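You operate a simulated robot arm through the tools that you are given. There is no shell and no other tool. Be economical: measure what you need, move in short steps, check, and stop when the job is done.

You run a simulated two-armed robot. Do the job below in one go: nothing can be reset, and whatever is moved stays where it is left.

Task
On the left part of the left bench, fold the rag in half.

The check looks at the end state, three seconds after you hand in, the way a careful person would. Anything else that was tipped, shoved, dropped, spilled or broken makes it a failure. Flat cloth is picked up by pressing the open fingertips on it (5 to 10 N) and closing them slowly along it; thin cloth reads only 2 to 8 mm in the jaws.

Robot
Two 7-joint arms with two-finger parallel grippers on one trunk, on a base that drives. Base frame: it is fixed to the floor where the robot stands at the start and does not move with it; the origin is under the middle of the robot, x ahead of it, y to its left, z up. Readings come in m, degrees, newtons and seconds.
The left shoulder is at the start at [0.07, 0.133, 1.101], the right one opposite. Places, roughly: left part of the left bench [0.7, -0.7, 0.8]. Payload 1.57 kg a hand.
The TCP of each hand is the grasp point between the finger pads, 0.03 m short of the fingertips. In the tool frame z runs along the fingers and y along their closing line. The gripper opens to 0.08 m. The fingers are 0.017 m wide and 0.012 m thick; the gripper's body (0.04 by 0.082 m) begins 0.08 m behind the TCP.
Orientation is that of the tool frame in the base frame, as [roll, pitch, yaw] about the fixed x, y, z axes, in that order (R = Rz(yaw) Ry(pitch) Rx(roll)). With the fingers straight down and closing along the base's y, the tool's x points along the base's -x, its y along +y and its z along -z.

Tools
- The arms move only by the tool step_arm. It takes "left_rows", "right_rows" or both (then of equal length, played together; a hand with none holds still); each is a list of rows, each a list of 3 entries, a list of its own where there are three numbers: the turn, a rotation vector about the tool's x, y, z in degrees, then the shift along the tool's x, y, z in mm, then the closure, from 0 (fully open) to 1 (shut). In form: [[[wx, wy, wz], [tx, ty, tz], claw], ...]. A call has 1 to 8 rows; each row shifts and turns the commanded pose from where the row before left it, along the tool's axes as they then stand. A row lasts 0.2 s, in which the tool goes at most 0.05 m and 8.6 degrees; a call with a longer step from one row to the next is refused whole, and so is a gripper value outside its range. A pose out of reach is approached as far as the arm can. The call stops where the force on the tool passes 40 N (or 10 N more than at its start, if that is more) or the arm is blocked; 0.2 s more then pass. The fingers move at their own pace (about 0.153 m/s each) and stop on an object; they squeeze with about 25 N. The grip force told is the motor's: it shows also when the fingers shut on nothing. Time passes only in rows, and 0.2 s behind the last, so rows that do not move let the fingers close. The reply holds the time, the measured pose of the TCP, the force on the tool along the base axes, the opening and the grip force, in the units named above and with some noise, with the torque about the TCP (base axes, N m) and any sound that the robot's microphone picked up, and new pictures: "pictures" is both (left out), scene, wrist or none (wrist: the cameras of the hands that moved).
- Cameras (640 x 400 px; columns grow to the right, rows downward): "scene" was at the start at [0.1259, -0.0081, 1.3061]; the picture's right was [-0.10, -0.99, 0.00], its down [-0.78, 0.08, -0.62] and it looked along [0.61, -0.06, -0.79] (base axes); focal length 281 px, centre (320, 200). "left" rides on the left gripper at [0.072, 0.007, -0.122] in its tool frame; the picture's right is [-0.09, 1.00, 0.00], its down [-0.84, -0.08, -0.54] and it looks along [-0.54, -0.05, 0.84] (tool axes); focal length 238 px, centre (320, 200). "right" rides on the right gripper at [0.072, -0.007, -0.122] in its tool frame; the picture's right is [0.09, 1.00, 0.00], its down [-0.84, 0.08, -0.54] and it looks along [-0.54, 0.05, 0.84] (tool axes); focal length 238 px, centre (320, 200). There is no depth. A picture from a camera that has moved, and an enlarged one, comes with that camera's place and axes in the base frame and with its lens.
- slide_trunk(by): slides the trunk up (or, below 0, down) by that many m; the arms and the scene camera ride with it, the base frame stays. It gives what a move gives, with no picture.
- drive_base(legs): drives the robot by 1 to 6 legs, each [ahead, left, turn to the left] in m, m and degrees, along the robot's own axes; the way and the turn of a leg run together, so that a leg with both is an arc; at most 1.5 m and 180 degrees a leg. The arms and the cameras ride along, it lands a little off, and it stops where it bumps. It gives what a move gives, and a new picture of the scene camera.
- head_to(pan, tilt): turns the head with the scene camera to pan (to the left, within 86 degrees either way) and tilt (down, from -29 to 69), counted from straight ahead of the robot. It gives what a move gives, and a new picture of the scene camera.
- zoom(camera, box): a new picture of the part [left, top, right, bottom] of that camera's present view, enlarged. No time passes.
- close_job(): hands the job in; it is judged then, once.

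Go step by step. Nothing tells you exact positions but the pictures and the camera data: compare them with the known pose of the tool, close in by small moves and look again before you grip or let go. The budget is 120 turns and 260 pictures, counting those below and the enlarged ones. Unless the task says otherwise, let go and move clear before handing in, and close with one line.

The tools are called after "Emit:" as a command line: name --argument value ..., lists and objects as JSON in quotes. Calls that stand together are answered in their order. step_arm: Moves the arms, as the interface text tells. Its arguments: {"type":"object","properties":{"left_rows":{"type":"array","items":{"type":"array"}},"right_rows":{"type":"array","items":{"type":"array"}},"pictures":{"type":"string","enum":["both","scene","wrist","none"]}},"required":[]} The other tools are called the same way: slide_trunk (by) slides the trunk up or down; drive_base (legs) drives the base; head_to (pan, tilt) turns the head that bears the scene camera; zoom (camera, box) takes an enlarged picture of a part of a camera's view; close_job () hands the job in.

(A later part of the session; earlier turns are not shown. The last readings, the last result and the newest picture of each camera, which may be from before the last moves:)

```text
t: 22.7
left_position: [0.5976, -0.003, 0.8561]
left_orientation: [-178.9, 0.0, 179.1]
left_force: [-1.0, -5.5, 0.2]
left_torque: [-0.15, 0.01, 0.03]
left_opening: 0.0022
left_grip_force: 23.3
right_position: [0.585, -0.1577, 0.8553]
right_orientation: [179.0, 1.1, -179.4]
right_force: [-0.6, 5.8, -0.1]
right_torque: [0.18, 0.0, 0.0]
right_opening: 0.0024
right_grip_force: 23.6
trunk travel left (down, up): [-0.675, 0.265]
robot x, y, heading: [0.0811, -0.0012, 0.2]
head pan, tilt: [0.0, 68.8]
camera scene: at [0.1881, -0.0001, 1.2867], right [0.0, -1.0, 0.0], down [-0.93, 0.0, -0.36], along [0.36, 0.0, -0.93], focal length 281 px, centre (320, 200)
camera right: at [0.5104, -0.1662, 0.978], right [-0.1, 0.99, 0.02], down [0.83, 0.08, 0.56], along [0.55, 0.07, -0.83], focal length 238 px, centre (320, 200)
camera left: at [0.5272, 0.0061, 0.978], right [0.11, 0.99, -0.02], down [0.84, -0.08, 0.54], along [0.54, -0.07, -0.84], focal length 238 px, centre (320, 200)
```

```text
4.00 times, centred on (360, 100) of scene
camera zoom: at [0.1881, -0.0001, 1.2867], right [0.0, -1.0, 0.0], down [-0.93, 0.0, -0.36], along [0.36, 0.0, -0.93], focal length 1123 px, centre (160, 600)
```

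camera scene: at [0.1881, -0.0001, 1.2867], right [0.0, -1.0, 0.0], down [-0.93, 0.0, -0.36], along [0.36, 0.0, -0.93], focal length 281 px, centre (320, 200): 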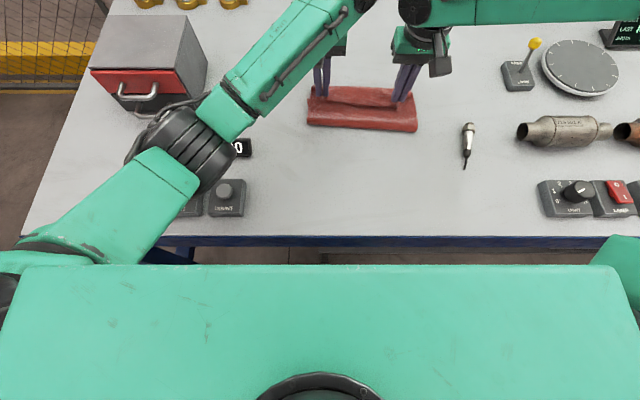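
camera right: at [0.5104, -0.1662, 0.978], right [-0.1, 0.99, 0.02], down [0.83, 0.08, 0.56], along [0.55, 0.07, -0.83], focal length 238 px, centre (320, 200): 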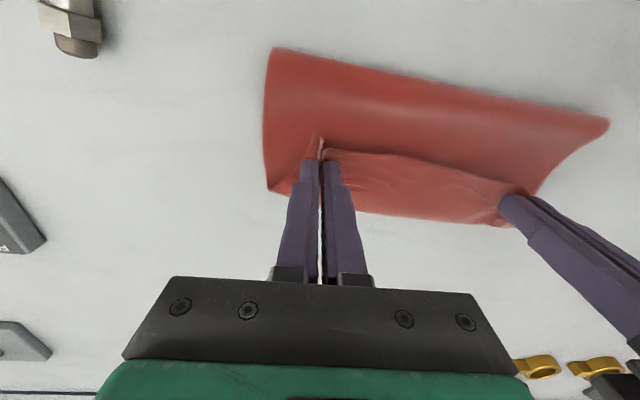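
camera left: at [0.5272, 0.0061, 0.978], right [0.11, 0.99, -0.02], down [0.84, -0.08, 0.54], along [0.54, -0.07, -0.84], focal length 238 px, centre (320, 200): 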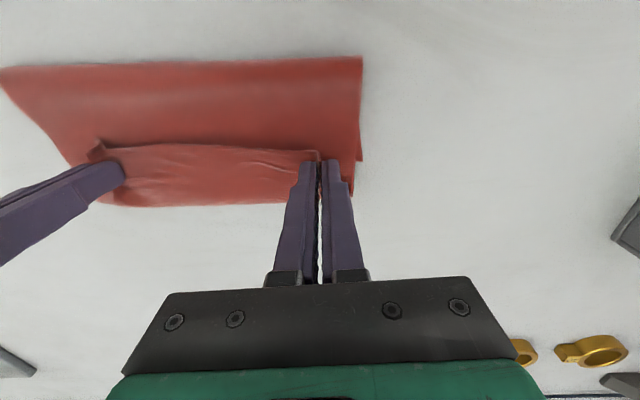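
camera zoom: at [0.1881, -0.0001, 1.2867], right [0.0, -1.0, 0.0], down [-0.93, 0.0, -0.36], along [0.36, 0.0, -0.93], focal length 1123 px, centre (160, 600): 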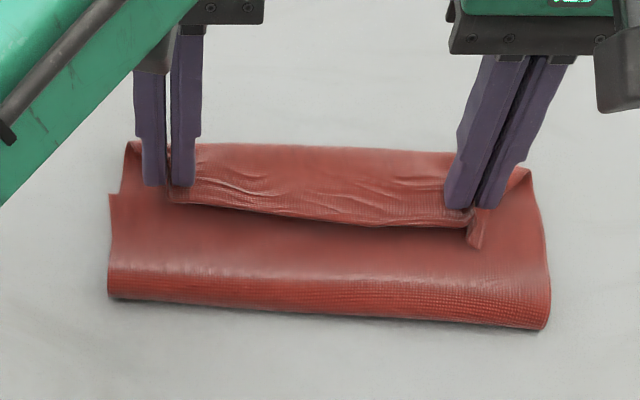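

The near fold rolled too far forward (about 0.53 instead of 0.49) while the hands were high, so the edge curls. I swing the edge back up past halfway to re-lay it along a lower arc.

Emit:
step_arm --left_rows '[[[0, 0, 0], [5, 0, -20], 1], [[0, 0, 0], [18, 0, -20], 1], [[0, 0, 0], [25, 0, -18], 1], [[0, 0, 0], [28, 0, -10], 1], [[0, 0, 0], [28, 0, 0], 1], [[0, 0, 0], [25, 0, 0], 1], [[0, 0, 0], [0, 0, 0], 1]]' --right_rows '[[[0, 0, 0], [5, 0, -20], 1], [[0, 0, 0], [18, 0, -20], 1], [[0, 0, 0], [25, 0, -18], 1], [[0, 0, 0], [28, 0, -10], 1], [[0, 0, 0], [28, 0, 0], 1], [[0, 0, 0], [25, 0, 0], 1], [[0, 0, 0], [0, 0, 0], 1]]'

```text
t: 24.3
left_position: [0.4715, -0.0002, 0.9249]
left_orientation: [-178.9, -0.1, 179.0]
left_force: [-0.9, -12.0, -0.5]
left_torque: [-0.34, 0.05, 0.1]
left_opening: 0.0021
left_grip_force: 23.5
right_position: [0.4529, -0.1576, 0.9216]
right_orientation: [179.1, 1.0, -179.5]
right_force: [1.2, 11.2, 0.0]
right_torque: [0.4, -0.03, -0.06]
right_opening: 0.0021
right_grip_force: 23.8
trunk travel left (down, up): [-0.675, 0.265]
robot x, y, heading: [0.0799, 0.0004, 0.1]
head pan, tilt: [0.0, 68.8]
camera scene: at [0.1895, -0.0001, 1.2866], right [0.0, -1.0, 0.0], down [-0.93, 0.0, -0.36], along [0.36, 0.0, -0.93], focal length 281 px, centre (320, 200)
camera right: at [0.3799, -0.1666, 1.044], right [-0.1, 0.99, 0.02], down [0.83, 0.08, 0.56], along [0.55, 0.07, -0.83], focal length 238 px, centre (320, 200)
camera left: at [0.4009, 0.009, 1.0463], right [0.11, 0.99, -0.02], down [0.84, -0.08, 0.54], along [0.54, -0.07, -0.84], focal length 238 px, centre (320, 200)
```

scene: 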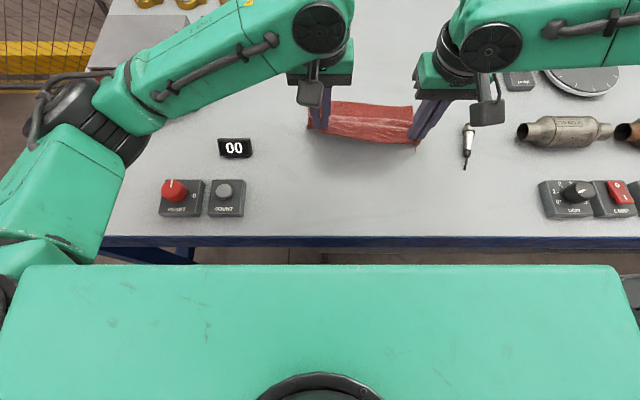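
right: 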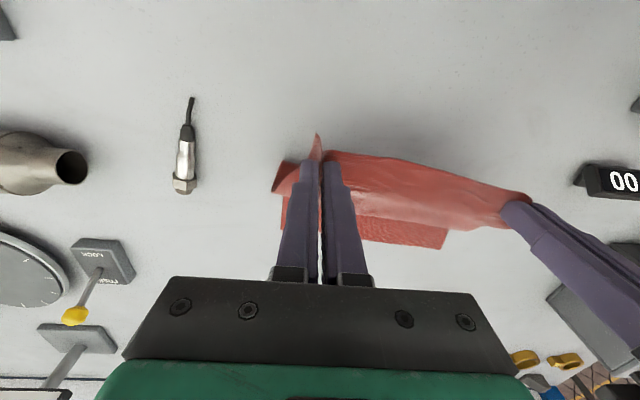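
left: 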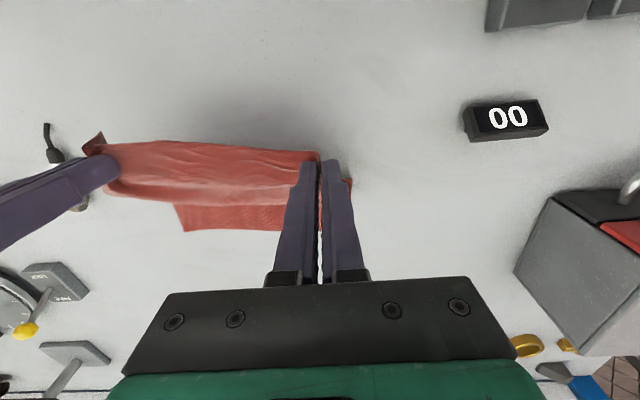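

The bottom layer is still in place. Now I lay it over again along a lower arc, so the near fold stays at x ≈ 0.49.

Emit:
step_arm --left_rows '[[[0, 0, 0], [0, 0, 20], 1], [[0, 0, 0], [-28, 0, 0], 1], [[0, 0, 0], [-25, 0, 5], 1], [[0, 0, 0], [-20, 0, 8], 1], [[0, 0, 0], [-20, 0, 10], 1], [[0, 0, 0], [-18, 0, 13], 1], [[0, 0, 0], [-14, 0, 12], 1], [[0, 0, 0], [-2, 0, 0], 1]]' --right_rows '[[[0, 0, 0], [0, 0, 18], 1], [[0, 0, 0], [-29, 0, 0], 1], [[0, 0, 0], [-26, 0, 5], 1], [[0, 0, 0], [-21, 0, 7], 1], [[0, 0, 0], [-21, 0, 10], 1], [[0, 0, 0], [-18, 0, 13], 1], [[0, 0, 0], [-14, 0, 12], 1], [[0, 0, 0], [-2, 0, 0], 1]]'

```text
t: 26.1
left_position: [0.5939, -0.0041, 0.8549]
left_orientation: [-179.1, 0.0, 179.3]
left_force: [-0.2, -3.0, -0.1]
left_torque: [-0.1, -0.01, 0.03]
left_opening: 0.0023
left_grip_force: 23.4
right_position: [0.5849, -0.1552, 0.859]
right_orientation: [179.1, 1.1, -179.4]
right_force: [-0.3, 3.2, 0.3]
right_torque: [0.05, -0.04, -0.03]
right_opening: 0.0023
right_grip_force: 23.6
trunk travel left (down, up): [-0.675, 0.265]
robot x, y, heading: [0.083, -0.0017, 0.2]
head pan, tilt: [0.0, 68.8]
camera scene: at [0.1881, 0.0, 1.2867], right [0.0, -1.0, 0.0], down [-0.93, 0.0, -0.36], along [0.36, 0.0, -0.93], focal length 281 px, centre (320, 200)
camera right: at [0.5111, -0.1657, 0.9808], right [-0.1, 0.99, 0.01], down [0.83, 0.08, 0.56], along [0.55, 0.07, -0.83], focal length 238 px, centre (320, 200)
camera left: at [0.5238, 0.005, 0.9768], right [0.11, 0.99, -0.02], down [0.84, -0.08, 0.54], along [0.54, -0.07, -0.84], focal length 238 px, centre (320, 200)
```

scene: 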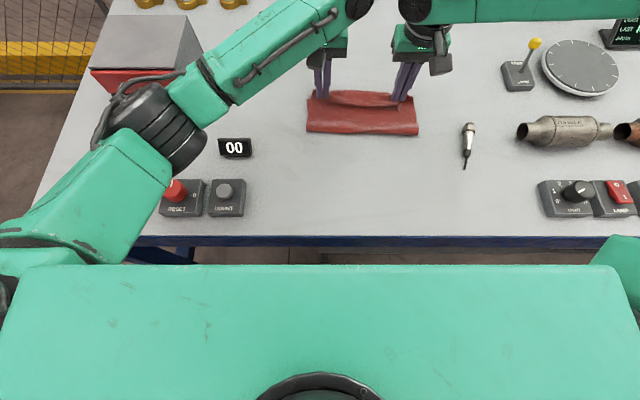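
right: 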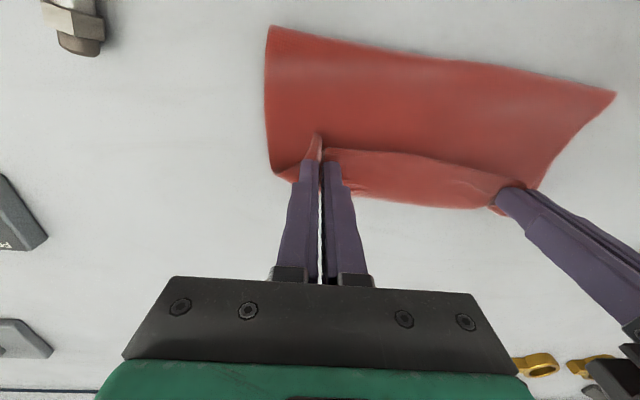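
left: 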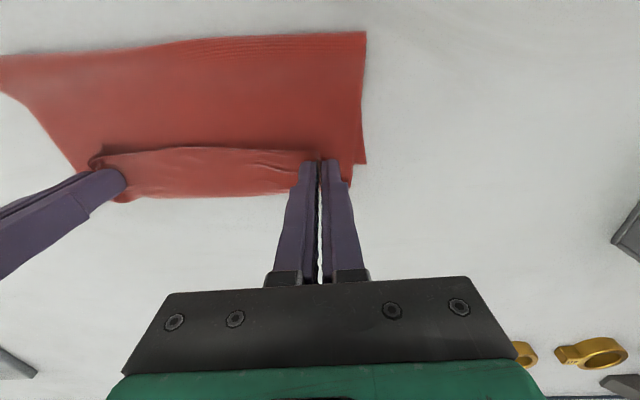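

The fingers clamp the cloth pointing forward, so it curls at the edge and won't lie flat like this. Folding the far edge toward me lets me tilt the hands with the fold. So I undo this: swing back, drive back and lay the edge down where it was.

Emit:
step_arm --left_rows '[[[0, 0, 0], [5, 0, -20], 1], [[0, 0, 0], [18, 0, -20], 1], [[0, 0, 0], [25, 0, -18], 1], [[0, 0, 0], [28, 0, -10], 1], [[0, 0, 0], [28, 0, 0], 1], [[0, 0, 0], [22, 0, 0], 1]]' --right_rows '[[[0, 0, 0], [5, 0, -20], 1], [[0, 0, 0], [18, 0, -20], 1], [[0, 0, 0], [25, 0, -18], 1], [[0, 0, 0], [28, 0, -10], 1], [[0, 0, 0], [28, 0, 0], 1], [[0, 0, 0], [24, 0, 0], 1]]' --pictures "none"

Emit:
drive_base --legs '[[-0.08, 0, 0]]'

```text
t: 27.5
left_position: [0.4689, -0.0011, 0.9264]
left_orientation: [-179.0, 0.0, 179.2]
left_force: [0.0, -7.9, -0.1]
left_torque: [-0.22, 0.02, 0.05]
left_opening: 0.0022
left_grip_force: 24.3
right_position: [0.4555, -0.157, 0.9255]
right_orientation: [179.0, 1.2, -179.4]
right_force: [1.0, 7.9, -0.1]
right_torque: [0.25, -0.03, -0.03]
right_opening: 0.0023
right_grip_force: 23.2
trunk travel left (down, up): [-0.675, 0.265]
robot x, y, heading: [0.0822, 0.0028, -0.1]
head pan, tilt: [0.0, 68.8]
```

```text
t: 28.6
left_position: [0.3887, -0.0012, 0.9258]
left_orientation: [-179.0, 0.0, 179.2]
left_force: [-0.4, -10.2, -0.1]
left_torque: [-0.3, 0.04, 0.03]
left_opening: 0.0024
left_grip_force: 23.2
right_position: [0.3791, -0.1568, 0.9234]
right_orientation: [179.0, 1.1, -179.4]
right_force: [0.5, 8.6, -0.3]
right_torque: [0.28, -0.03, -0.05]
right_opening: 0.0023
right_grip_force: 23.6
trunk travel left (down, up): [-0.675, 0.265]
robot x, y, heading: [0.0011, 0.0008, 0.1]
head pan, tilt: [0.0, 68.8]
camera scene: at [0.1092, -0.0003, 1.2866], right [0.0, -1.0, 0.0], down [-0.93, 0.0, -0.36], along [0.36, 0.0, -0.93], focal length 281 px, centre (320, 200)
```

scene: 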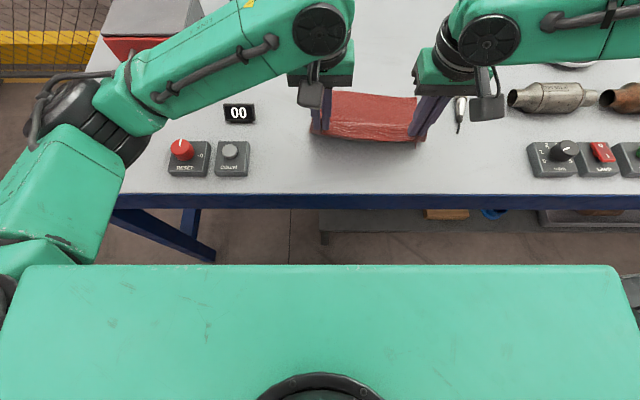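

Now I lower the edge back onto the bench and release it.

Emit:
step_arm --left_rows '[[[0, 0, 0], [2, 0, 20], 1], [[0, 0, 0], [2, 0, 20], 1], [[0, 0, 0], [2, 0, 20], 1], [[0, 0, 0], [1, 0, 19], 1], [[0, 0, 0], [0, 0, 0], 0.85], [[0, 0, 0], [0, 0, 0], 0.7], [[0, 0, 0], [0, 0, -10], 0.7], [[0, 0, 0], [0, 0, -30], 0.7]]' --right_rows '[[[0, 0, 0], [3, 0, 20], 1], [[0, 0, 0], [3, 0, 20], 1], [[0, 0, 0], [2, 0, 20], 1], [[0, 0, 0], [1, 0, 17], 1], [[0, 0, 0], [0, 0, 0], 0.85], [[0, 0, 0], [0, 0, 0], 0.7], [[0, 0, 0], [0, 0, -10], 0.7], [[0, 0, 0], [0, 0, -30], 0.7]]'

```text
t: 30.4
left_position: [0.3813, -0.0011, 0.8883]
left_orientation: [-179.1, 0.0, 179.2]
left_force: [0.2, -0.7, 0.9]
left_torque: [0.02, -0.02, -0.03]
left_opening: 0.0238
left_grip_force: 0.1
right_position: [0.3666, -0.1559, 0.8889]
right_orientation: [179.0, 1.0, -179.4]
right_force: [-0.5, -0.2, -0.8]
right_torque: [0.0, -0.02, 0.01]
right_opening: 0.0239
right_grip_force: 0.1
trunk travel left (down, up): [-0.675, 0.265]
robot x, y, heading: [0.0039, -0.0028, 0.4]
head pan, tilt: [0.0, 68.8]
camera scene: at [0.1075, -0.0006, 1.2868], right [0.0, -1.0, 0.0], down [-0.93, 0.0, -0.36], along [0.36, 0.0, -0.93], focal length 281 px, centre (320, 200)
camera right: at [0.2932, -0.1661, 1.0098], right [-0.1, 0.99, 0.02], down [0.83, 0.08, 0.56], along [0.55, 0.07, -0.83], focal length 238 px, centre (320, 200)
camera left: at [0.3118, 0.0077, 1.0086], right [0.11, 0.99, -0.02], down [0.84, -0.08, 0.54], along [0.54, -0.07, -0.84], focal length 238 px, centre (320, 200)
```

scene: 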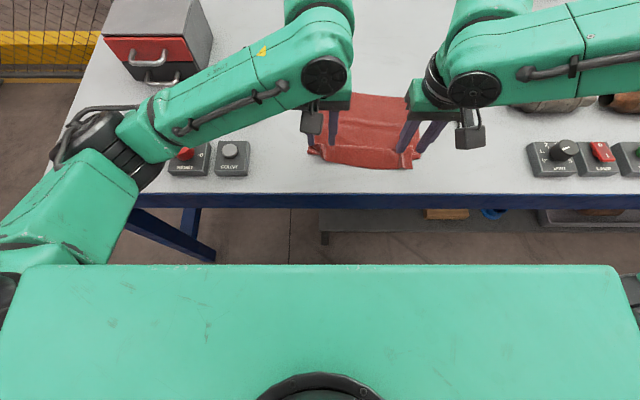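
right: 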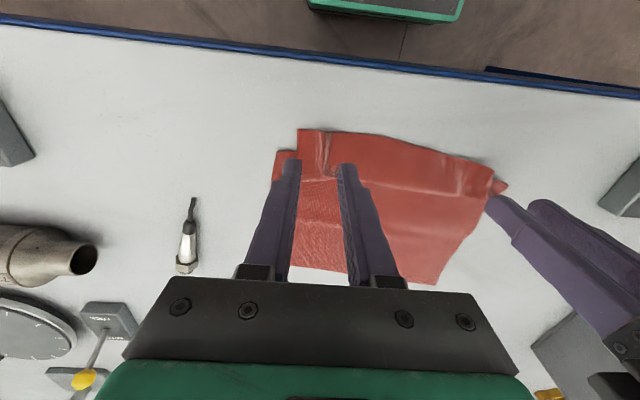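
left: 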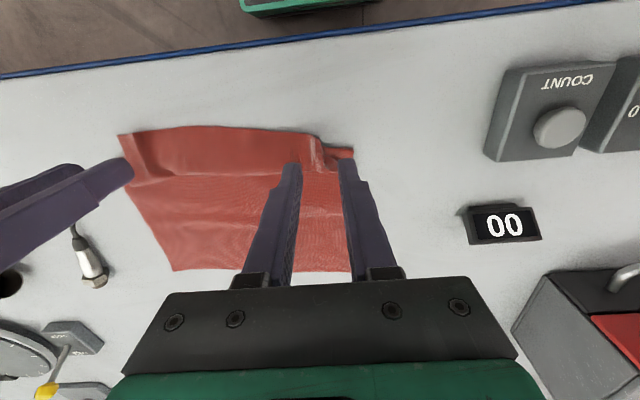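

I lift both hands away to get a clear look at the cloth.

Emit:
step_arm --left_rows '[[[0, 0, 0], [0, 15, -40], 0.7], [[0, 0, 0], [0, 40, -20], 0.7], [[0, 0, 0], [0, 45, 0], 0.7], [[0, 0, 0], [0, 40, 0], 0.7]]' --right_rows '[[[0, 0, 0], [0, -15, -40], 0.7], [[0, 0, 0], [0, -40, -20], 0.7], [[0, 0, 0], [0, -45, 0], 0.7], [[0, 0, 0], [0, -40, 0], 0.7]]' --pictures "scene"

Emit:
zoom --camera "scene" --box '[270, 50, 470, 200]'

```text
t: 31.4
left_position: [0.3823, 0.136, 0.9462]
left_orientation: [-179.0, 0.0, 179.1]
left_force: [-0.2, -0.1, 0.2]
left_torque: [-0.01, -0.01, -0.02]
left_opening: 0.024
left_grip_force: 0.1
right_position: [0.3677, -0.2993, 0.9447]
right_orientation: [179.0, 1.0, -179.2]
right_force: [0.2, -0.2, -0.2]
right_torque: [0.04, -0.04, 0.02]
right_opening: 0.0239
right_grip_force: 0.0
trunk travel left (down, up): [-0.675, 0.265]
robot x, y, heading: [0.0019, 0.0001, 0.4]
head pan, tilt: [0.0, 68.8]
camera scene: at [0.1075, -0.0009, 1.2868], right [0.0, -1.0, 0.0], down [-0.93, 0.0, -0.36], along [0.36, 0.0, -0.93], focal length 281 px, centre (320, 200)
```

scene: 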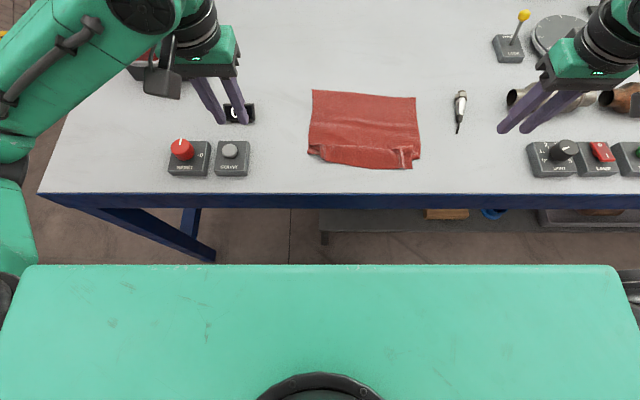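

```text
2.67 times, centred on (370, 125) of scene
camera zoom: at [0.1075, -0.0009, 1.2868], right [0.0, -1.0, 0.0], down [-0.93, 0.0, -0.36], along [0.36, 0.0, -0.93], focal length 748 px, centre (187, 400)
```

zoom: 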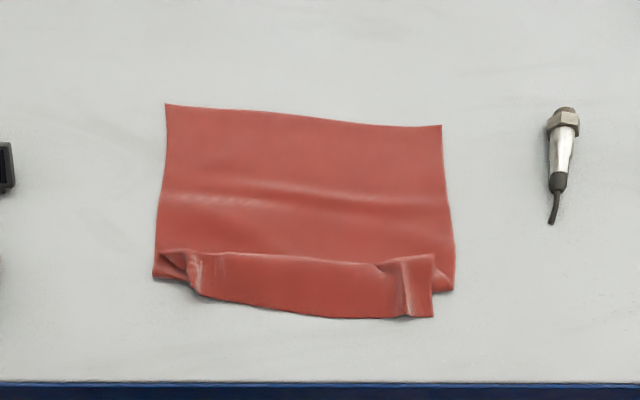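

The near strip is now pleated and the rag slid back a bit. I return to the same release spots, regrip the ridges and pull the edge back flat.

Emit:
step_arm --left_rows '[[[0, 0, 0], [0, -40, 0], 0.7], [[0, 0, 0], [0, -45, 0], 0.7], [[0, 0, 0], [0, -40, 20], 0.7], [[0, 0, 0], [0, -15, 40], 0.7], [[0, 0, 0], [2, 0, 32], 0.7], [[0, 0, 0], [0, 0, 8], 0.7]]' --right_rows '[[[0, 0, 0], [0, 40, 0], 0.7], [[0, 0, 0], [0, 45, 0], 0.7], [[0, 0, 0], [0, 40, 20], 0.7], [[0, 0, 0], [0, 11, 40], 0.7], [[0, 0, 0], [1, 0, 32], 0.7], [[0, 0, 0], [0, 0, 8], 0.7]]' --pictures "wrist"

```text
t: 32.8
left_position: [0.3799, 0.0007, 0.8475]
left_orientation: [-178.9, 0.0, 179.3]
left_force: [-0.3, 0.4, 0.2]
left_torque: [-0.01, 0.03, 0.03]
left_opening: 0.0239
left_grip_force: 0.0
right_position: [0.3677, -0.161, 0.8476]
right_orientation: [178.9, 1.0, -179.5]
right_force: [0.5, 0.5, -0.3]
right_torque: [0.02, -0.01, 0.0]
right_opening: 0.0243
right_grip_force: 0.0
trunk travel left (down, up): [-0.675, 0.265]
robot x, y, heading: [0.0003, 0.0017, 0.0]
head pan, tilt: [0.0, 68.8]
camera right: at [0.2955, -0.1708, 0.9687], right [-0.1, 0.99, 0.02], down [0.83, 0.08, 0.56], along [0.55, 0.07, -0.83], focal length 238 px, centre (320, 200)
camera left: at [0.3085, 0.009, 0.9682], right [0.11, 0.99, -0.02], down [0.84, -0.08, 0.54], along [0.54, -0.07, -0.84], focal length 238 px, centre (320, 200)
```

right: 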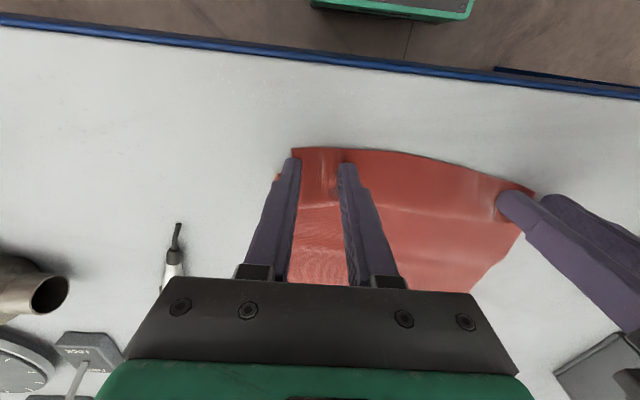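
left: 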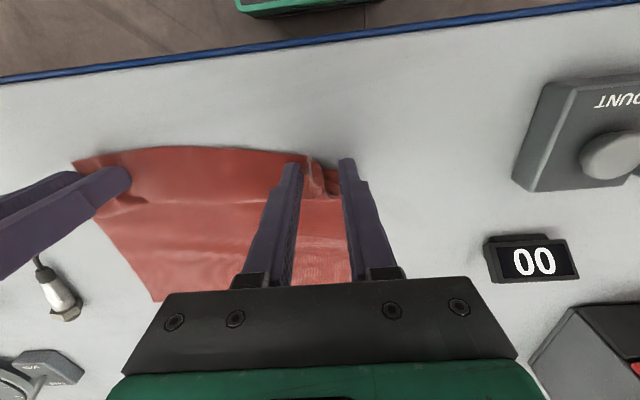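

The ridges lie between the fingertips on both sides. I press lightly and close.

Emit:
step_arm --left_rows '[[[0, 0, 0], [0, 0, 4], 0.7], [[0, 0, 0], [0, 0, 1.5], 0.7], [[0, 0, 0], [0, 0, 0], 0.76], [[0, 0, 0], [0, 0, 0], 0.82], [[0, 0, 0], [0, 0, 0], 0.88], [[0, 0, 0], [0, 0, 0], 0.94], [[0, 0, 0], [0, 0, 0], 1], [[0, 0, 0], [0, 0, 0], 1]]' --right_rows '[[[0, 0, 0], [0, 0, 4], 0.7], [[0, 0, 0], [0, 0, 2], 0.7], [[0, 0, 0], [0, 0, 0], 0.76], [[0, 0, 0], [0, 0, 0], 0.82], [[0, 0, 0], [0, 0, 0], 0.88], [[0, 0, 0], [0, 0, 0], 0.94], [[0, 0, 0], [0, 0, 0], 1], [[0, 0, 0], [0, 0, 0], 1]]' --pictures "wrist"

```text
t: 34.5
left_position: [0.3794, -0.0015, 0.8418]
left_orientation: [-179.0, 0.1, 179.3]
left_force: [0.0, -0.7, 9.8]
left_torque: [-0.08, -0.07, -0.02]
left_opening: 0.0024
left_grip_force: 24.0
right_position: [0.369, -0.1587, 0.8425]
right_orientation: [179.0, 1.1, -179.4]
right_force: [0.6, 0.8, 1.3]
right_torque: [0.03, -0.01, -0.01]
right_opening: 0.0019
right_grip_force: 23.9
trunk travel left (down, up): [-0.675, 0.265]
robot x, y, heading: [0.0009, -0.0003, 0.4]
head pan, tilt: [0.0, 68.8]
camera right: at [0.2953, -0.1695, 0.9638], right [-0.1, 0.99, 0.02], down [0.83, 0.08, 0.56], along [0.55, 0.07, -0.83], focal length 238 px, centre (320, 200)
camera left: at [0.3082, 0.0078, 0.9628], right [0.11, 0.99, -0.02], down [0.83, -0.08, 0.54], along [0.54, -0.07, -0.84], focal length 238 px, centre (320, 200)
```

right: 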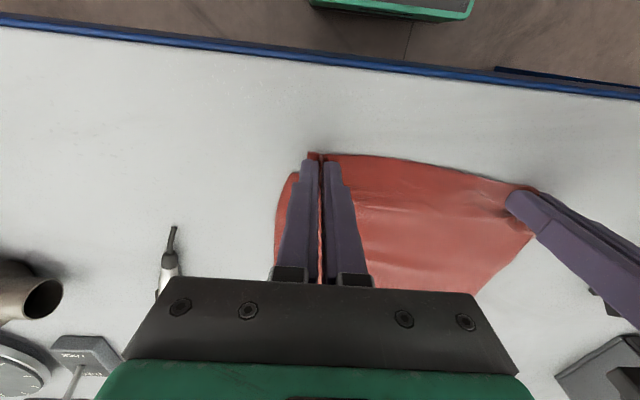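
left: 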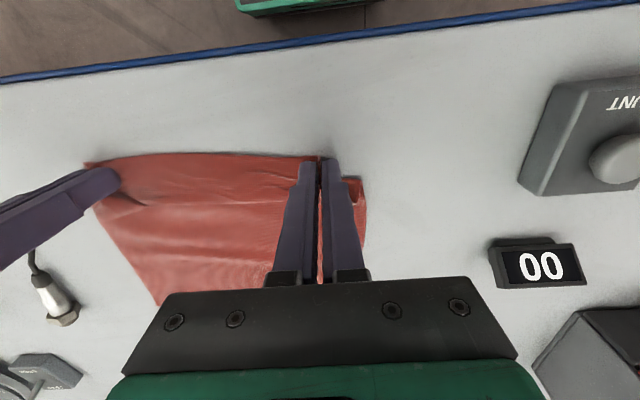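

Both hold. I lift slightly and drive back 5 cm to draw the cloth flat.

Emit:
step_arm --left_rows '[[[0, 0, 0], [0, 0, -6], 1]]' --right_rows '[[[0, 0, 0], [0, 0, -6], 1]]' --pictures "none"

Emit:
drive_base --legs '[[-0.045, 0, 0]]'

Emit:
zoom --camera "left" --box '[60, 80, 420, 320]'

Emit:
zoom --camera "right" --box '[240, 80, 600, 320]'

```text
t: 35.0
left_position: [0.3795, -0.0011, 0.8473]
left_orientation: [-179.1, 0.0, 179.1]
left_force: [-0.1, -2.1, 0.3]
left_torque: [-0.01, -0.01, 0.03]
left_opening: 0.0027
left_grip_force: 24.3
right_position: [0.3694, -0.1593, 0.8486]
right_orientation: [179.1, 1.1, -179.5]
right_force: [-0.1, 1.3, -1.2]
right_torque: [0.0, 0.0, 0.02]
right_opening: 0.0021
right_grip_force: 23.0
trunk travel left (down, up): [-0.675, 0.265]
robot x, y, heading: [0.0012, 0.0006, 0.0]
head pan, tilt: [0.0, 68.8]
```

```text
t: 35.9
left_position: [0.3367, -0.0012, 0.8472]
left_orientation: [-179.0, -0.1, 179.2]
left_force: [0.5, -1.2, 0.0]
left_torque: [-0.02, -0.01, -0.01]
left_opening: 0.0021
left_grip_force: 24.6
right_position: [0.3275, -0.1591, 0.8475]
right_orientation: [179.0, 0.8, -179.4]
right_force: [-0.9, 0.6, -0.9]
right_torque: [0.0, -0.01, 0.01]
right_opening: 0.002
right_grip_force: 23.9
trunk travel left (down, up): [-0.675, 0.265]
robot x, y, heading: [-0.0401, 0.0024, 0.2]
head pan, tilt: [0.0, 68.8]
camera scene: at [0.0661, -0.0004, 1.2865], right [0.0, -1.0, 0.0], down [-0.93, 0.0, -0.36], along [0.36, 0.0, -0.93], focal length 281 px, centre (320, 200)
```

scene: 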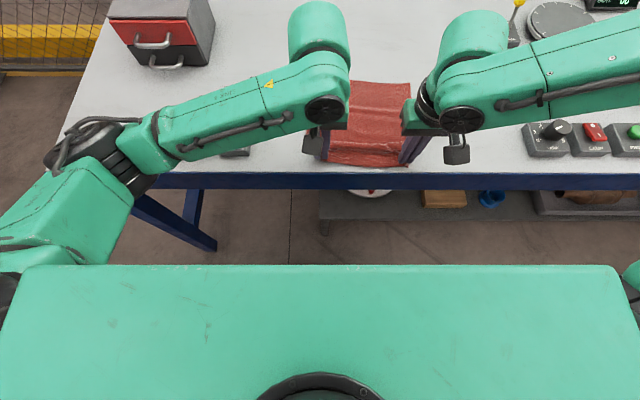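

```text
1.67 times, centred on (240, 200) of left
camera zoom: at [0.2658, 0.008, 0.9679], right [0.11, 0.99, -0.02], down [0.84, -0.08, 0.54], along [0.54, -0.07, -0.84], focal length 397 px, centre (453, 200)
```

zoom: 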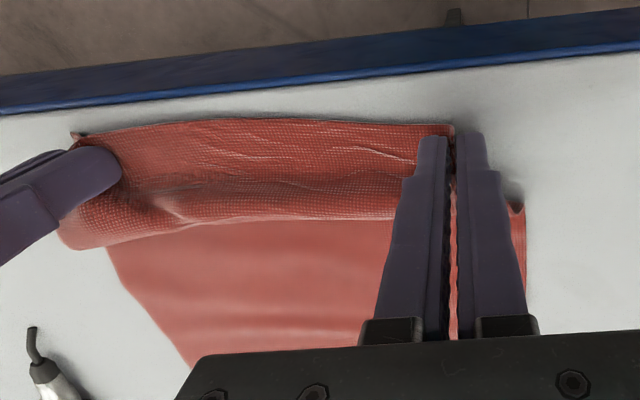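

```text
1.67 times, centred on (420, 200) of right
camera zoom: at [0.2532, -0.1694, 0.9688], right [-0.1, 0.99, 0.02], down [0.83, 0.08, 0.56], along [0.55, 0.07, -0.83], focal length 397 px, centre (153, 200)
```

zoom: 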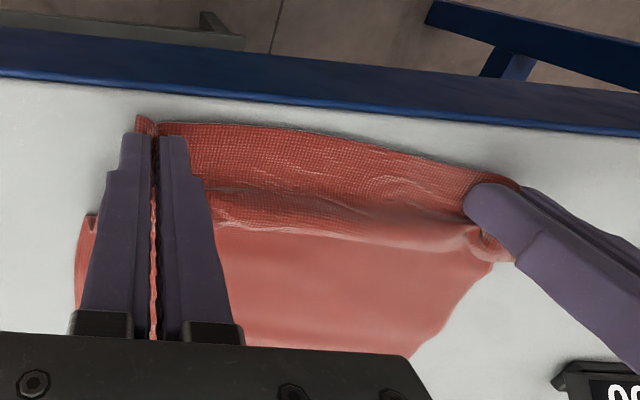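

The pleat persists. A better way is to lift the rag to hang freely, lay its lower half forward and then bring the held edge back toward me on top, which matches how the fingers clamp it. I lift it now.

Emit:
step_arm --left_rows '[[[0, 0, 0], [0, 0, -30], 1], [[0, 0, 0], [-10, 0, -36], 1], [[0, 0, 0], [-10, 0, -36], 1], [[0, 0, 0], [-10, 0, -36], 1], [[0, 0, 0], [0, 0, -36], 1], [[0, 0, 0], [0, 0, -36], 1], [[0, 0, 0], [0, 0, -20], 1], [[0, 0, 0], [0, 0, 0], 1]]' --right_rows '[[[0, 0, 0], [0, 0, -30], 1], [[0, 0, 0], [-10, 0, -36], 1], [[0, 0, 0], [-10, 0, -36], 1], [[0, 0, 0], [-10, 0, -36], 1], [[0, 0, 0], [0, 0, -36], 1], [[0, 0, 0], [0, 0, -36], 1], [[0, 0, 0], [0, 0, -20], 1], [[0, 0, 0], [0, 0, 0], 1]]'

```text
t: 37.6
left_position: [0.3641, 0.0036, 1.0805]
left_orientation: [-178.8, -0.1, 179.2]
left_force: [-0.5, -16.7, -0.9]
left_torque: [-0.52, 0.02, 0.03]
left_opening: 0.0025
left_grip_force: 24.0
right_position: [0.3504, -0.1637, 1.0793]
right_orientation: [179.0, 1.0, -179.3]
right_force: [0.9, 16.2, -0.1]
right_torque: [0.51, -0.01, 0.06]
right_opening: 0.0022
right_grip_force: 24.0
trunk travel left (down, up): [-0.675, 0.265]
robot x, y, heading: [-0.0451, 0.0006, 0.1]
head pan, tilt: [0.0, 68.8]
camera scene: at [0.0642, -0.0004, 1.2867], right [0.0, -1.0, 0.0], down [-0.93, 0.0, -0.36], along [0.36, 0.0, -0.93], focal length 281 px, centre (320, 200)
camera right: at [0.2776, -0.1733, 1.2002], right [-0.1, 0.99, 0.02], down [0.83, 0.08, 0.56], along [0.55, 0.07, -0.83], focal length 238 px, centre (320, 200)
camera left: at [0.2941, 0.0124, 1.2009], right [0.11, 0.99, -0.02], down [0.84, -0.08, 0.54], along [0.54, -0.07, -0.84], focal length 238 px, centre (320, 200)
```

scene: 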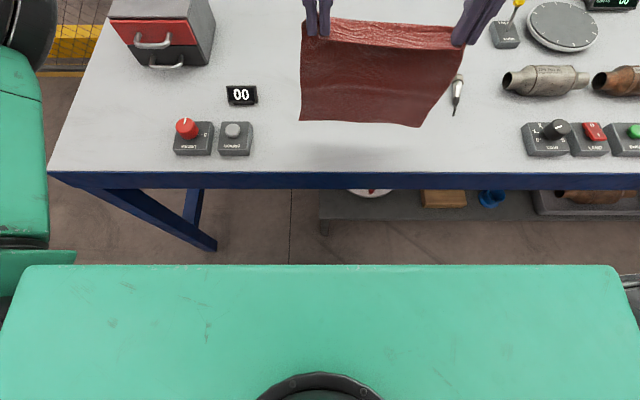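
right: 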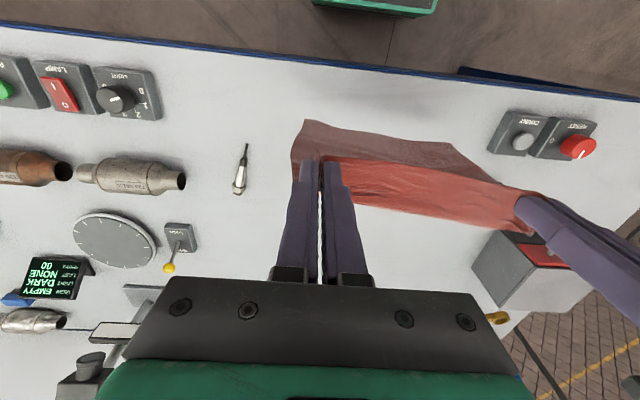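
left: 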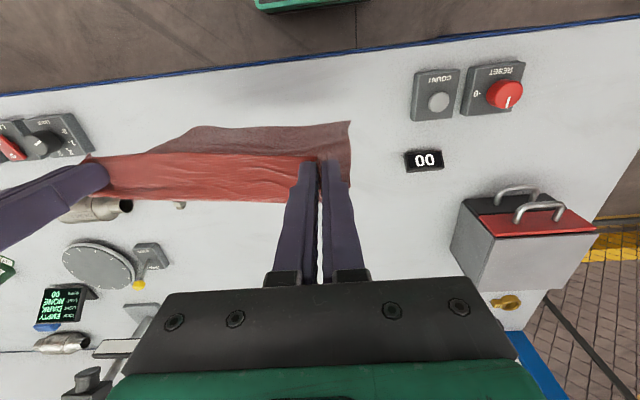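

The rag hangs freely and straight. I drive forward a little so the laying motion stays within reach.

Emit:
drive_base --legs '[[0.06, 0, 0]]'

Emit:
step_arm --left_rows '[[[0, 0, 0], [0, -1.5, 10], 1], [[0, 0, 0], [0, 0, 10], 1], [[0, 0, 0], [0, 0, 0], 1]]' --right_rows '[[[0, 0, 0], [0, 1.5, 10], 1], [[0, 0, 0], [0, 0, 10], 1], [[0, 0, 0], [0, 0, 0], 1]]'

```text
t: 38.6
left_position: [0.4217, 0.0036, 1.082]
left_orientation: [-178.9, 0.2, 179.1]
left_force: [-0.5, -17.5, 0.1]
left_torque: [-0.59, 0.02, 0.01]
left_opening: 0.0026
left_grip_force: 24.2
right_position: [0.4086, -0.1644, 1.08]
right_orientation: [179.0, 1.2, -179.4]
right_force: [1.3, 17.1, 0.4]
right_torque: [0.55, -0.04, 0.03]
right_opening: 0.0022
right_grip_force: 24.1
trunk travel left (down, up): [-0.675, 0.265]
robot x, y, heading: [0.0182, 0.0001, 0.3]
head pan, tilt: [0.0, 68.8]
camera scene: at [0.1203, -0.0004, 1.287], right [0.0, -1.0, 0.0], down [-0.93, 0.0, -0.36], along [0.36, 0.0, -0.93], focal length 281 px, centre (320, 200)
```

scene: 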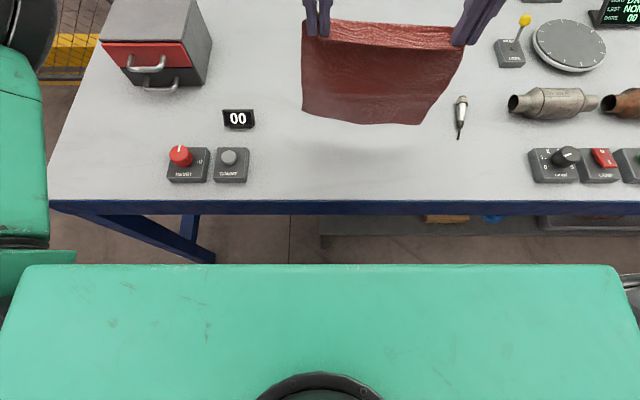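

```text
t: 39.4
left_position: [0.4234, 0.0002, 1.0605]
left_orientation: [-178.8, 0.0, 179.1]
left_force: [0.2, -6.8, 0.3]
left_torque: [-0.25, 0.03, -0.03]
left_opening: 0.0026
left_grip_force: 24.0
right_position: [0.4107, -0.1621, 1.0583]
right_orientation: [178.9, 1.0, -179.3]
right_force: [0.0, 7.9, 0.7]
right_torque: [0.22, 0.0, 0.0]
right_opening: 0.0023
right_grip_force: 23.2
trunk travel left (down, up): [-0.675, 0.265]
robot x, y, heading: [0.0158, -0.0006, 0.0]
head pan, tilt: [0.0, 68.8]
camera scene: at [0.1241, -0.0005, 1.2866], right [0.0, -1.0, 0.0], down [-0.93, 0.0, -0.36], along [0.36, 0.0, -0.93], focal length 281 px, centre (320, 200)
camera right: at [0.3377, -0.1721, 1.1806], right [-0.1, 0.99, 0.02], down [0.83, 0.08, 0.56], along [0.55, 0.07, -0.83], focal length 238 px, centre (320, 200)
camera left: at [0.3526, 0.0101, 1.1813], right [0.11, 0.99, -0.02], down [0.84, -0.08, 0.54], along [0.54, -0.08, -0.84], focal length 238 px, centre (320, 200)
```

scene: 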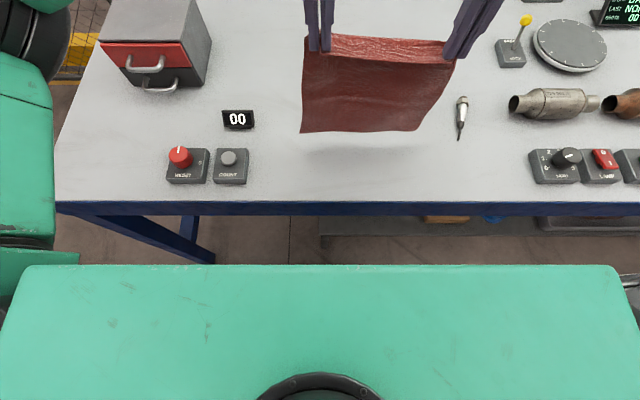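
right: 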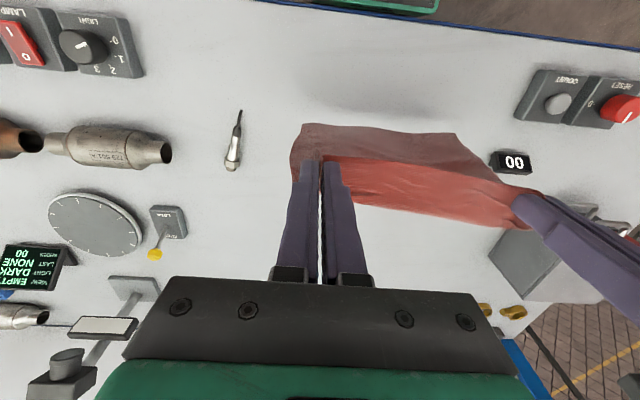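
left: 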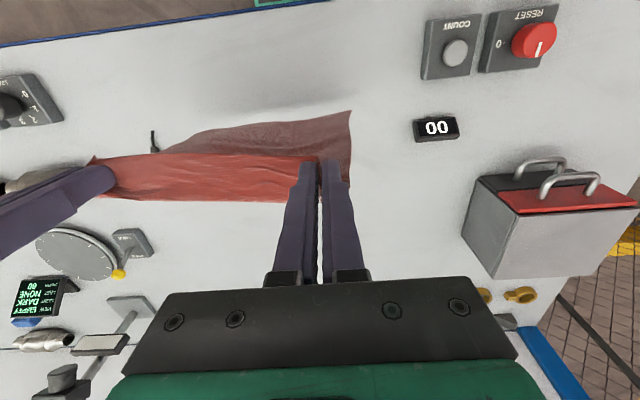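

The lower edge is just above the bench, trailing toward me, as wanted. I lay the lower half down while moving forward.

Emit:
step_arm --left_rows '[[[0, 0, 0], [-4, 0, 15], 1], [[0, 0, 0], [-15, 0, 18], 1], [[0, 0, 0], [-17, 0, 18], 1], [[0, 0, 0], [-17, 0, 18], 1], [[0, 0, 0], [-17, 0, 18], 1], [[0, 0, 0], [-17, 0, 18], 1], [[0, 0, 0], [-12, 0, 12], 1], [[0, 0, 0], [0, 0, 0], 1]]' --right_rows '[[[0, 0, 0], [-4, 0, 15], 1], [[0, 0, 0], [-15, 0, 18], 1], [[0, 0, 0], [-17, 0, 18], 1], [[0, 0, 0], [-17, 0, 18], 1], [[0, 0, 0], [-17, 0, 18], 1], [[0, 0, 0], [-17, 0, 18], 1], [[0, 0, 0], [-12, 0, 12], 1], [[0, 0, 0], [0, 0, 0], 1]]'

Emit:
zoom --camera "scene" --box '[270, 40, 470, 190]'

```text
t: 41.2
left_position: [0.5214, -0.0041, 0.9436]
left_orientation: [-178.8, 0.2, 179.0]
left_force: [0.4, 1.0, -0.3]
left_torque: [0.02, -0.05, 0.01]
left_opening: 0.0023
left_grip_force: 23.8
right_position: [0.5124, -0.1585, 0.9445]
right_orientation: [179.0, 1.2, -179.4]
right_force: [-0.2, 0.3, 0.3]
right_torque: [-0.02, -0.04, 0.02]
right_opening: 0.0022
right_grip_force: 23.1
trunk travel left (down, up): [-0.675, 0.265]
robot x, y, heading: [0.0177, -0.0023, 0.2]
head pan, tilt: [0.0, 68.8]
camera scene: at [0.1228, -0.0002, 1.2868], right [0.0, -1.0, 0.0], down [-0.93, 0.0, -0.36], along [0.36, 0.0, -0.93], focal length 281 px, centre (320, 200)
camera right: at [0.4383, -0.1685, 1.0654], right [-0.1, 0.99, 0.02], down [0.83, 0.08, 0.56], along [0.55, 0.07, -0.83], focal length 238 px, centre (320, 200)
camera left: at [0.4504, 0.0053, 1.0645], right [0.11, 0.99, -0.02], down [0.84, -0.08, 0.54], along [0.54, -0.08, -0.84], focal length 238 px, centre (320, 200)
```

scene: 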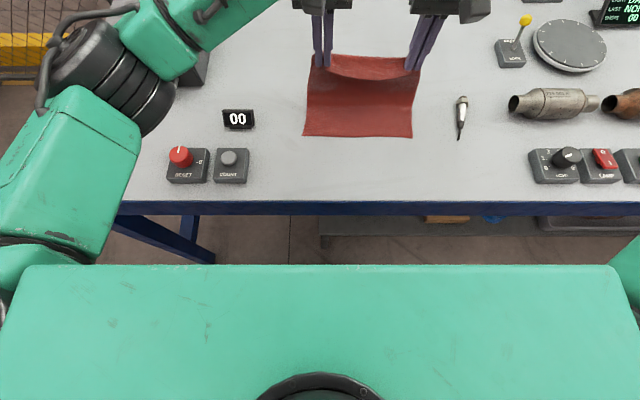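
right: 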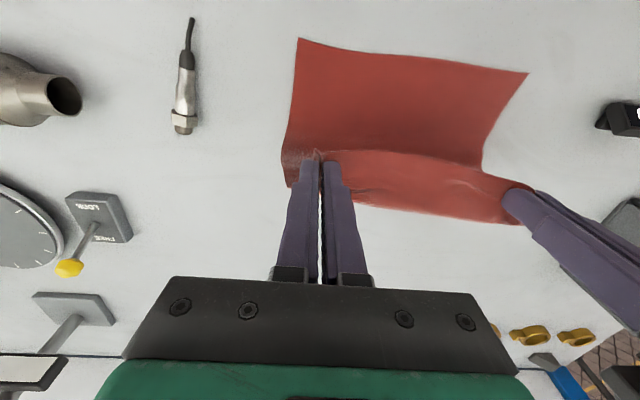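
left: 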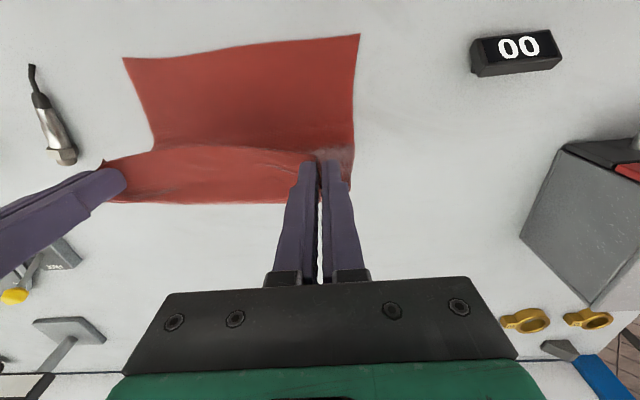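

```text
2.67 times, centred on (370, 115) of scene
camera zoom: at [0.1228, -0.0002, 1.2868], right [0.0, -1.0, 0.0], down [-0.93, 0.0, -0.36], along [0.36, 0.0, -0.93], focal length 748 px, centre (187, 427)
```

zoom: 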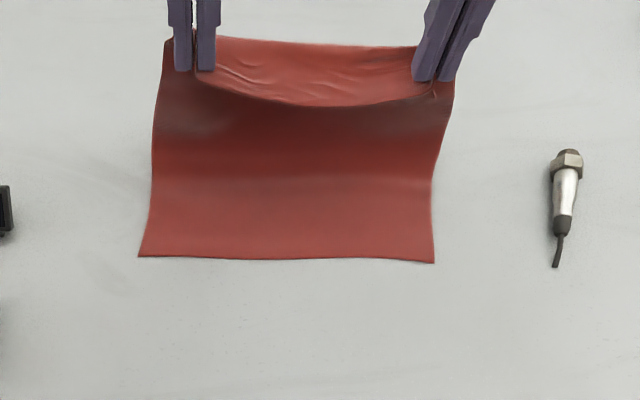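

The lower half lies flat, with its near edge at x ≈ 0.44. I drive forward 4 cm to lay the rest up to the fold line, near x = 0.56.

Emit:
drive_base --legs '[[0.04, 0, 0]]'

Emit:
step_arm --left_rows '[[[0, 0, 0], [0, 0, 15], 1], [[0, 0, 0], [0, 0, 13], 1], [[0, 0, 0], [0, 0, 0], 1]]' --right_rows '[[[0, 0, 0], [-3, 0, 15], 1], [[0, 0, 0], [0, 0, 13], 1], [[0, 0, 0], [0, 0, 0], 1]]' --pictures "both"

Emit:
zoom --camera "scene" --box '[270, 40, 470, 190]'

```text
t: 42.1
left_position: [0.5588, -0.0047, 0.9446]
left_orientation: [-178.8, 0.2, 179.0]
left_force: [0.5, 0.6, 0.4]
left_torque: [-0.04, 0.01, -0.03]
left_opening: 0.0028
left_grip_force: 24.0
right_position: [0.5497, -0.1599, 0.9449]
right_orientation: [179.1, 1.2, -179.6]
right_force: [0.8, 0.3, -0.6]
right_torque: [0.0, -0.05, -0.01]
right_opening: 0.002
right_grip_force: 23.8
trunk travel left (down, up): [-0.675, 0.265]
robot x, y, heading: [0.0578, 0.0015, -0.1]
head pan, tilt: [0.0, 68.8]
camera scene: at [0.1606, -0.0004, 1.2871], right [0.0, -1.0, 0.0], down [-0.93, 0.0, -0.36], along [0.36, 0.0, -0.93], focal length 281 px, centre (320, 200)
```

scene: 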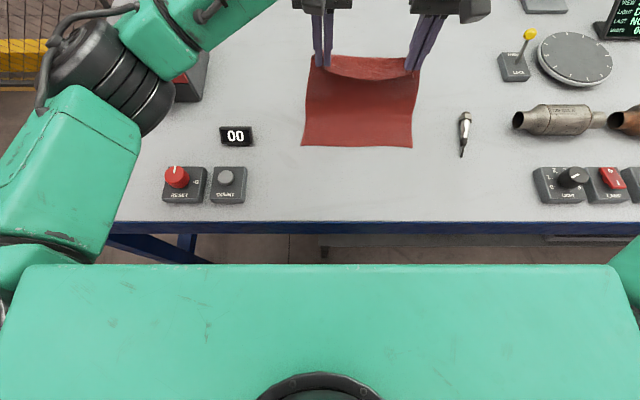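

```text
t: 42.9
left_position: [0.5626, -0.0049, 0.914]
left_orientation: [-178.8, 0.1, 179.1]
left_force: [0.1, -0.7, 0.0]
left_torque: [0.01, 0.02, 0.0]
left_opening: 0.0028
left_grip_force: 24.3
right_position: [0.5574, -0.1572, 0.9164]
right_orientation: [179.0, 1.0, -179.5]
right_force: [0.3, -0.1, -1.0]
right_torque: [-0.04, -0.01, 0.0]
right_opening: 0.0023
right_grip_force: 23.5
trunk travel left (down, up): [-0.675, 0.265]
robot x, y, heading: [0.0599, 0.0007, -0.1]
head pan, tilt: [0.0, 68.8]
camera scene: at [0.1645, -0.0004, 1.2867], right [0.0, -1.0, 0.0], down [-0.93, 0.0, -0.36], along [0.36, 0.0, -0.93], focal length 281 px, centre (320, 200)
camera right: at [0.4836, -0.1669, 1.0369], right [-0.1, 0.99, 0.02], down [0.83, 0.08, 0.56], along [0.55, 0.07, -0.83], focal length 238 px, centre (320, 200)
camera left: at [0.4933, 0.0047, 1.035], right [0.11, 0.99, -0.02], down [0.84, -0.08, 0.54], along [0.54, -0.08, -0.84], focal length 238 px, centre (320, 200)
```

scene: 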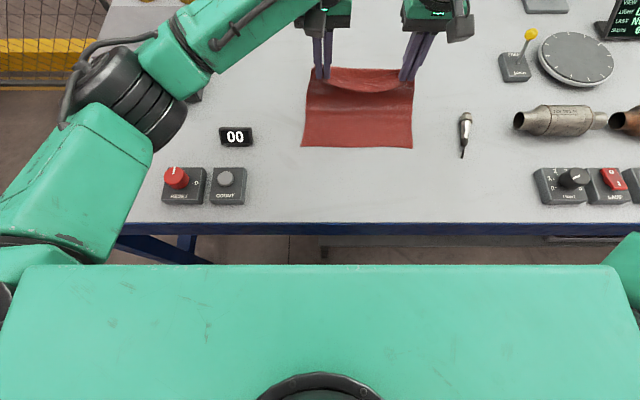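
right: 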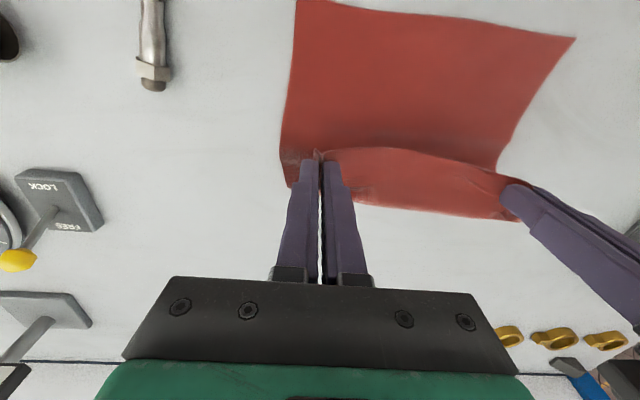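
left: 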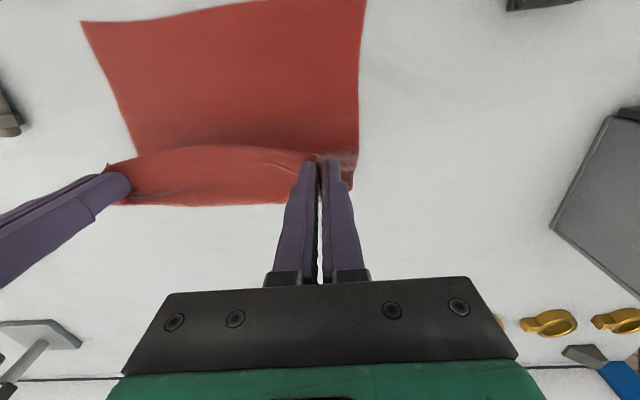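

```text
2.67 times, centred on (370, 115) of scene
camera zoom: at [0.1645, -0.0004, 1.2867], right [0.0, -1.0, 0.0], down [-0.93, 0.0, -0.36], along [0.36, 0.0, -0.93], focal length 748 px, centre (187, 427)
```

zoom: 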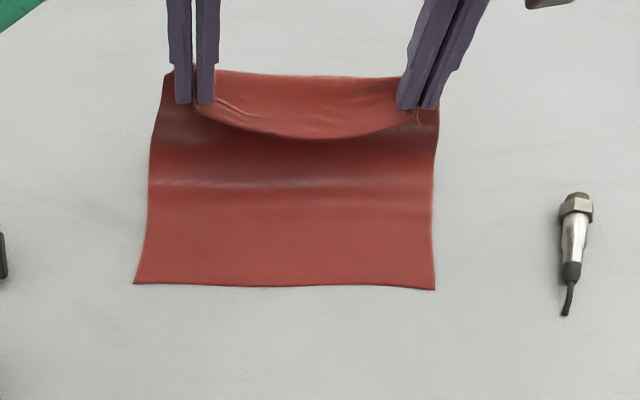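

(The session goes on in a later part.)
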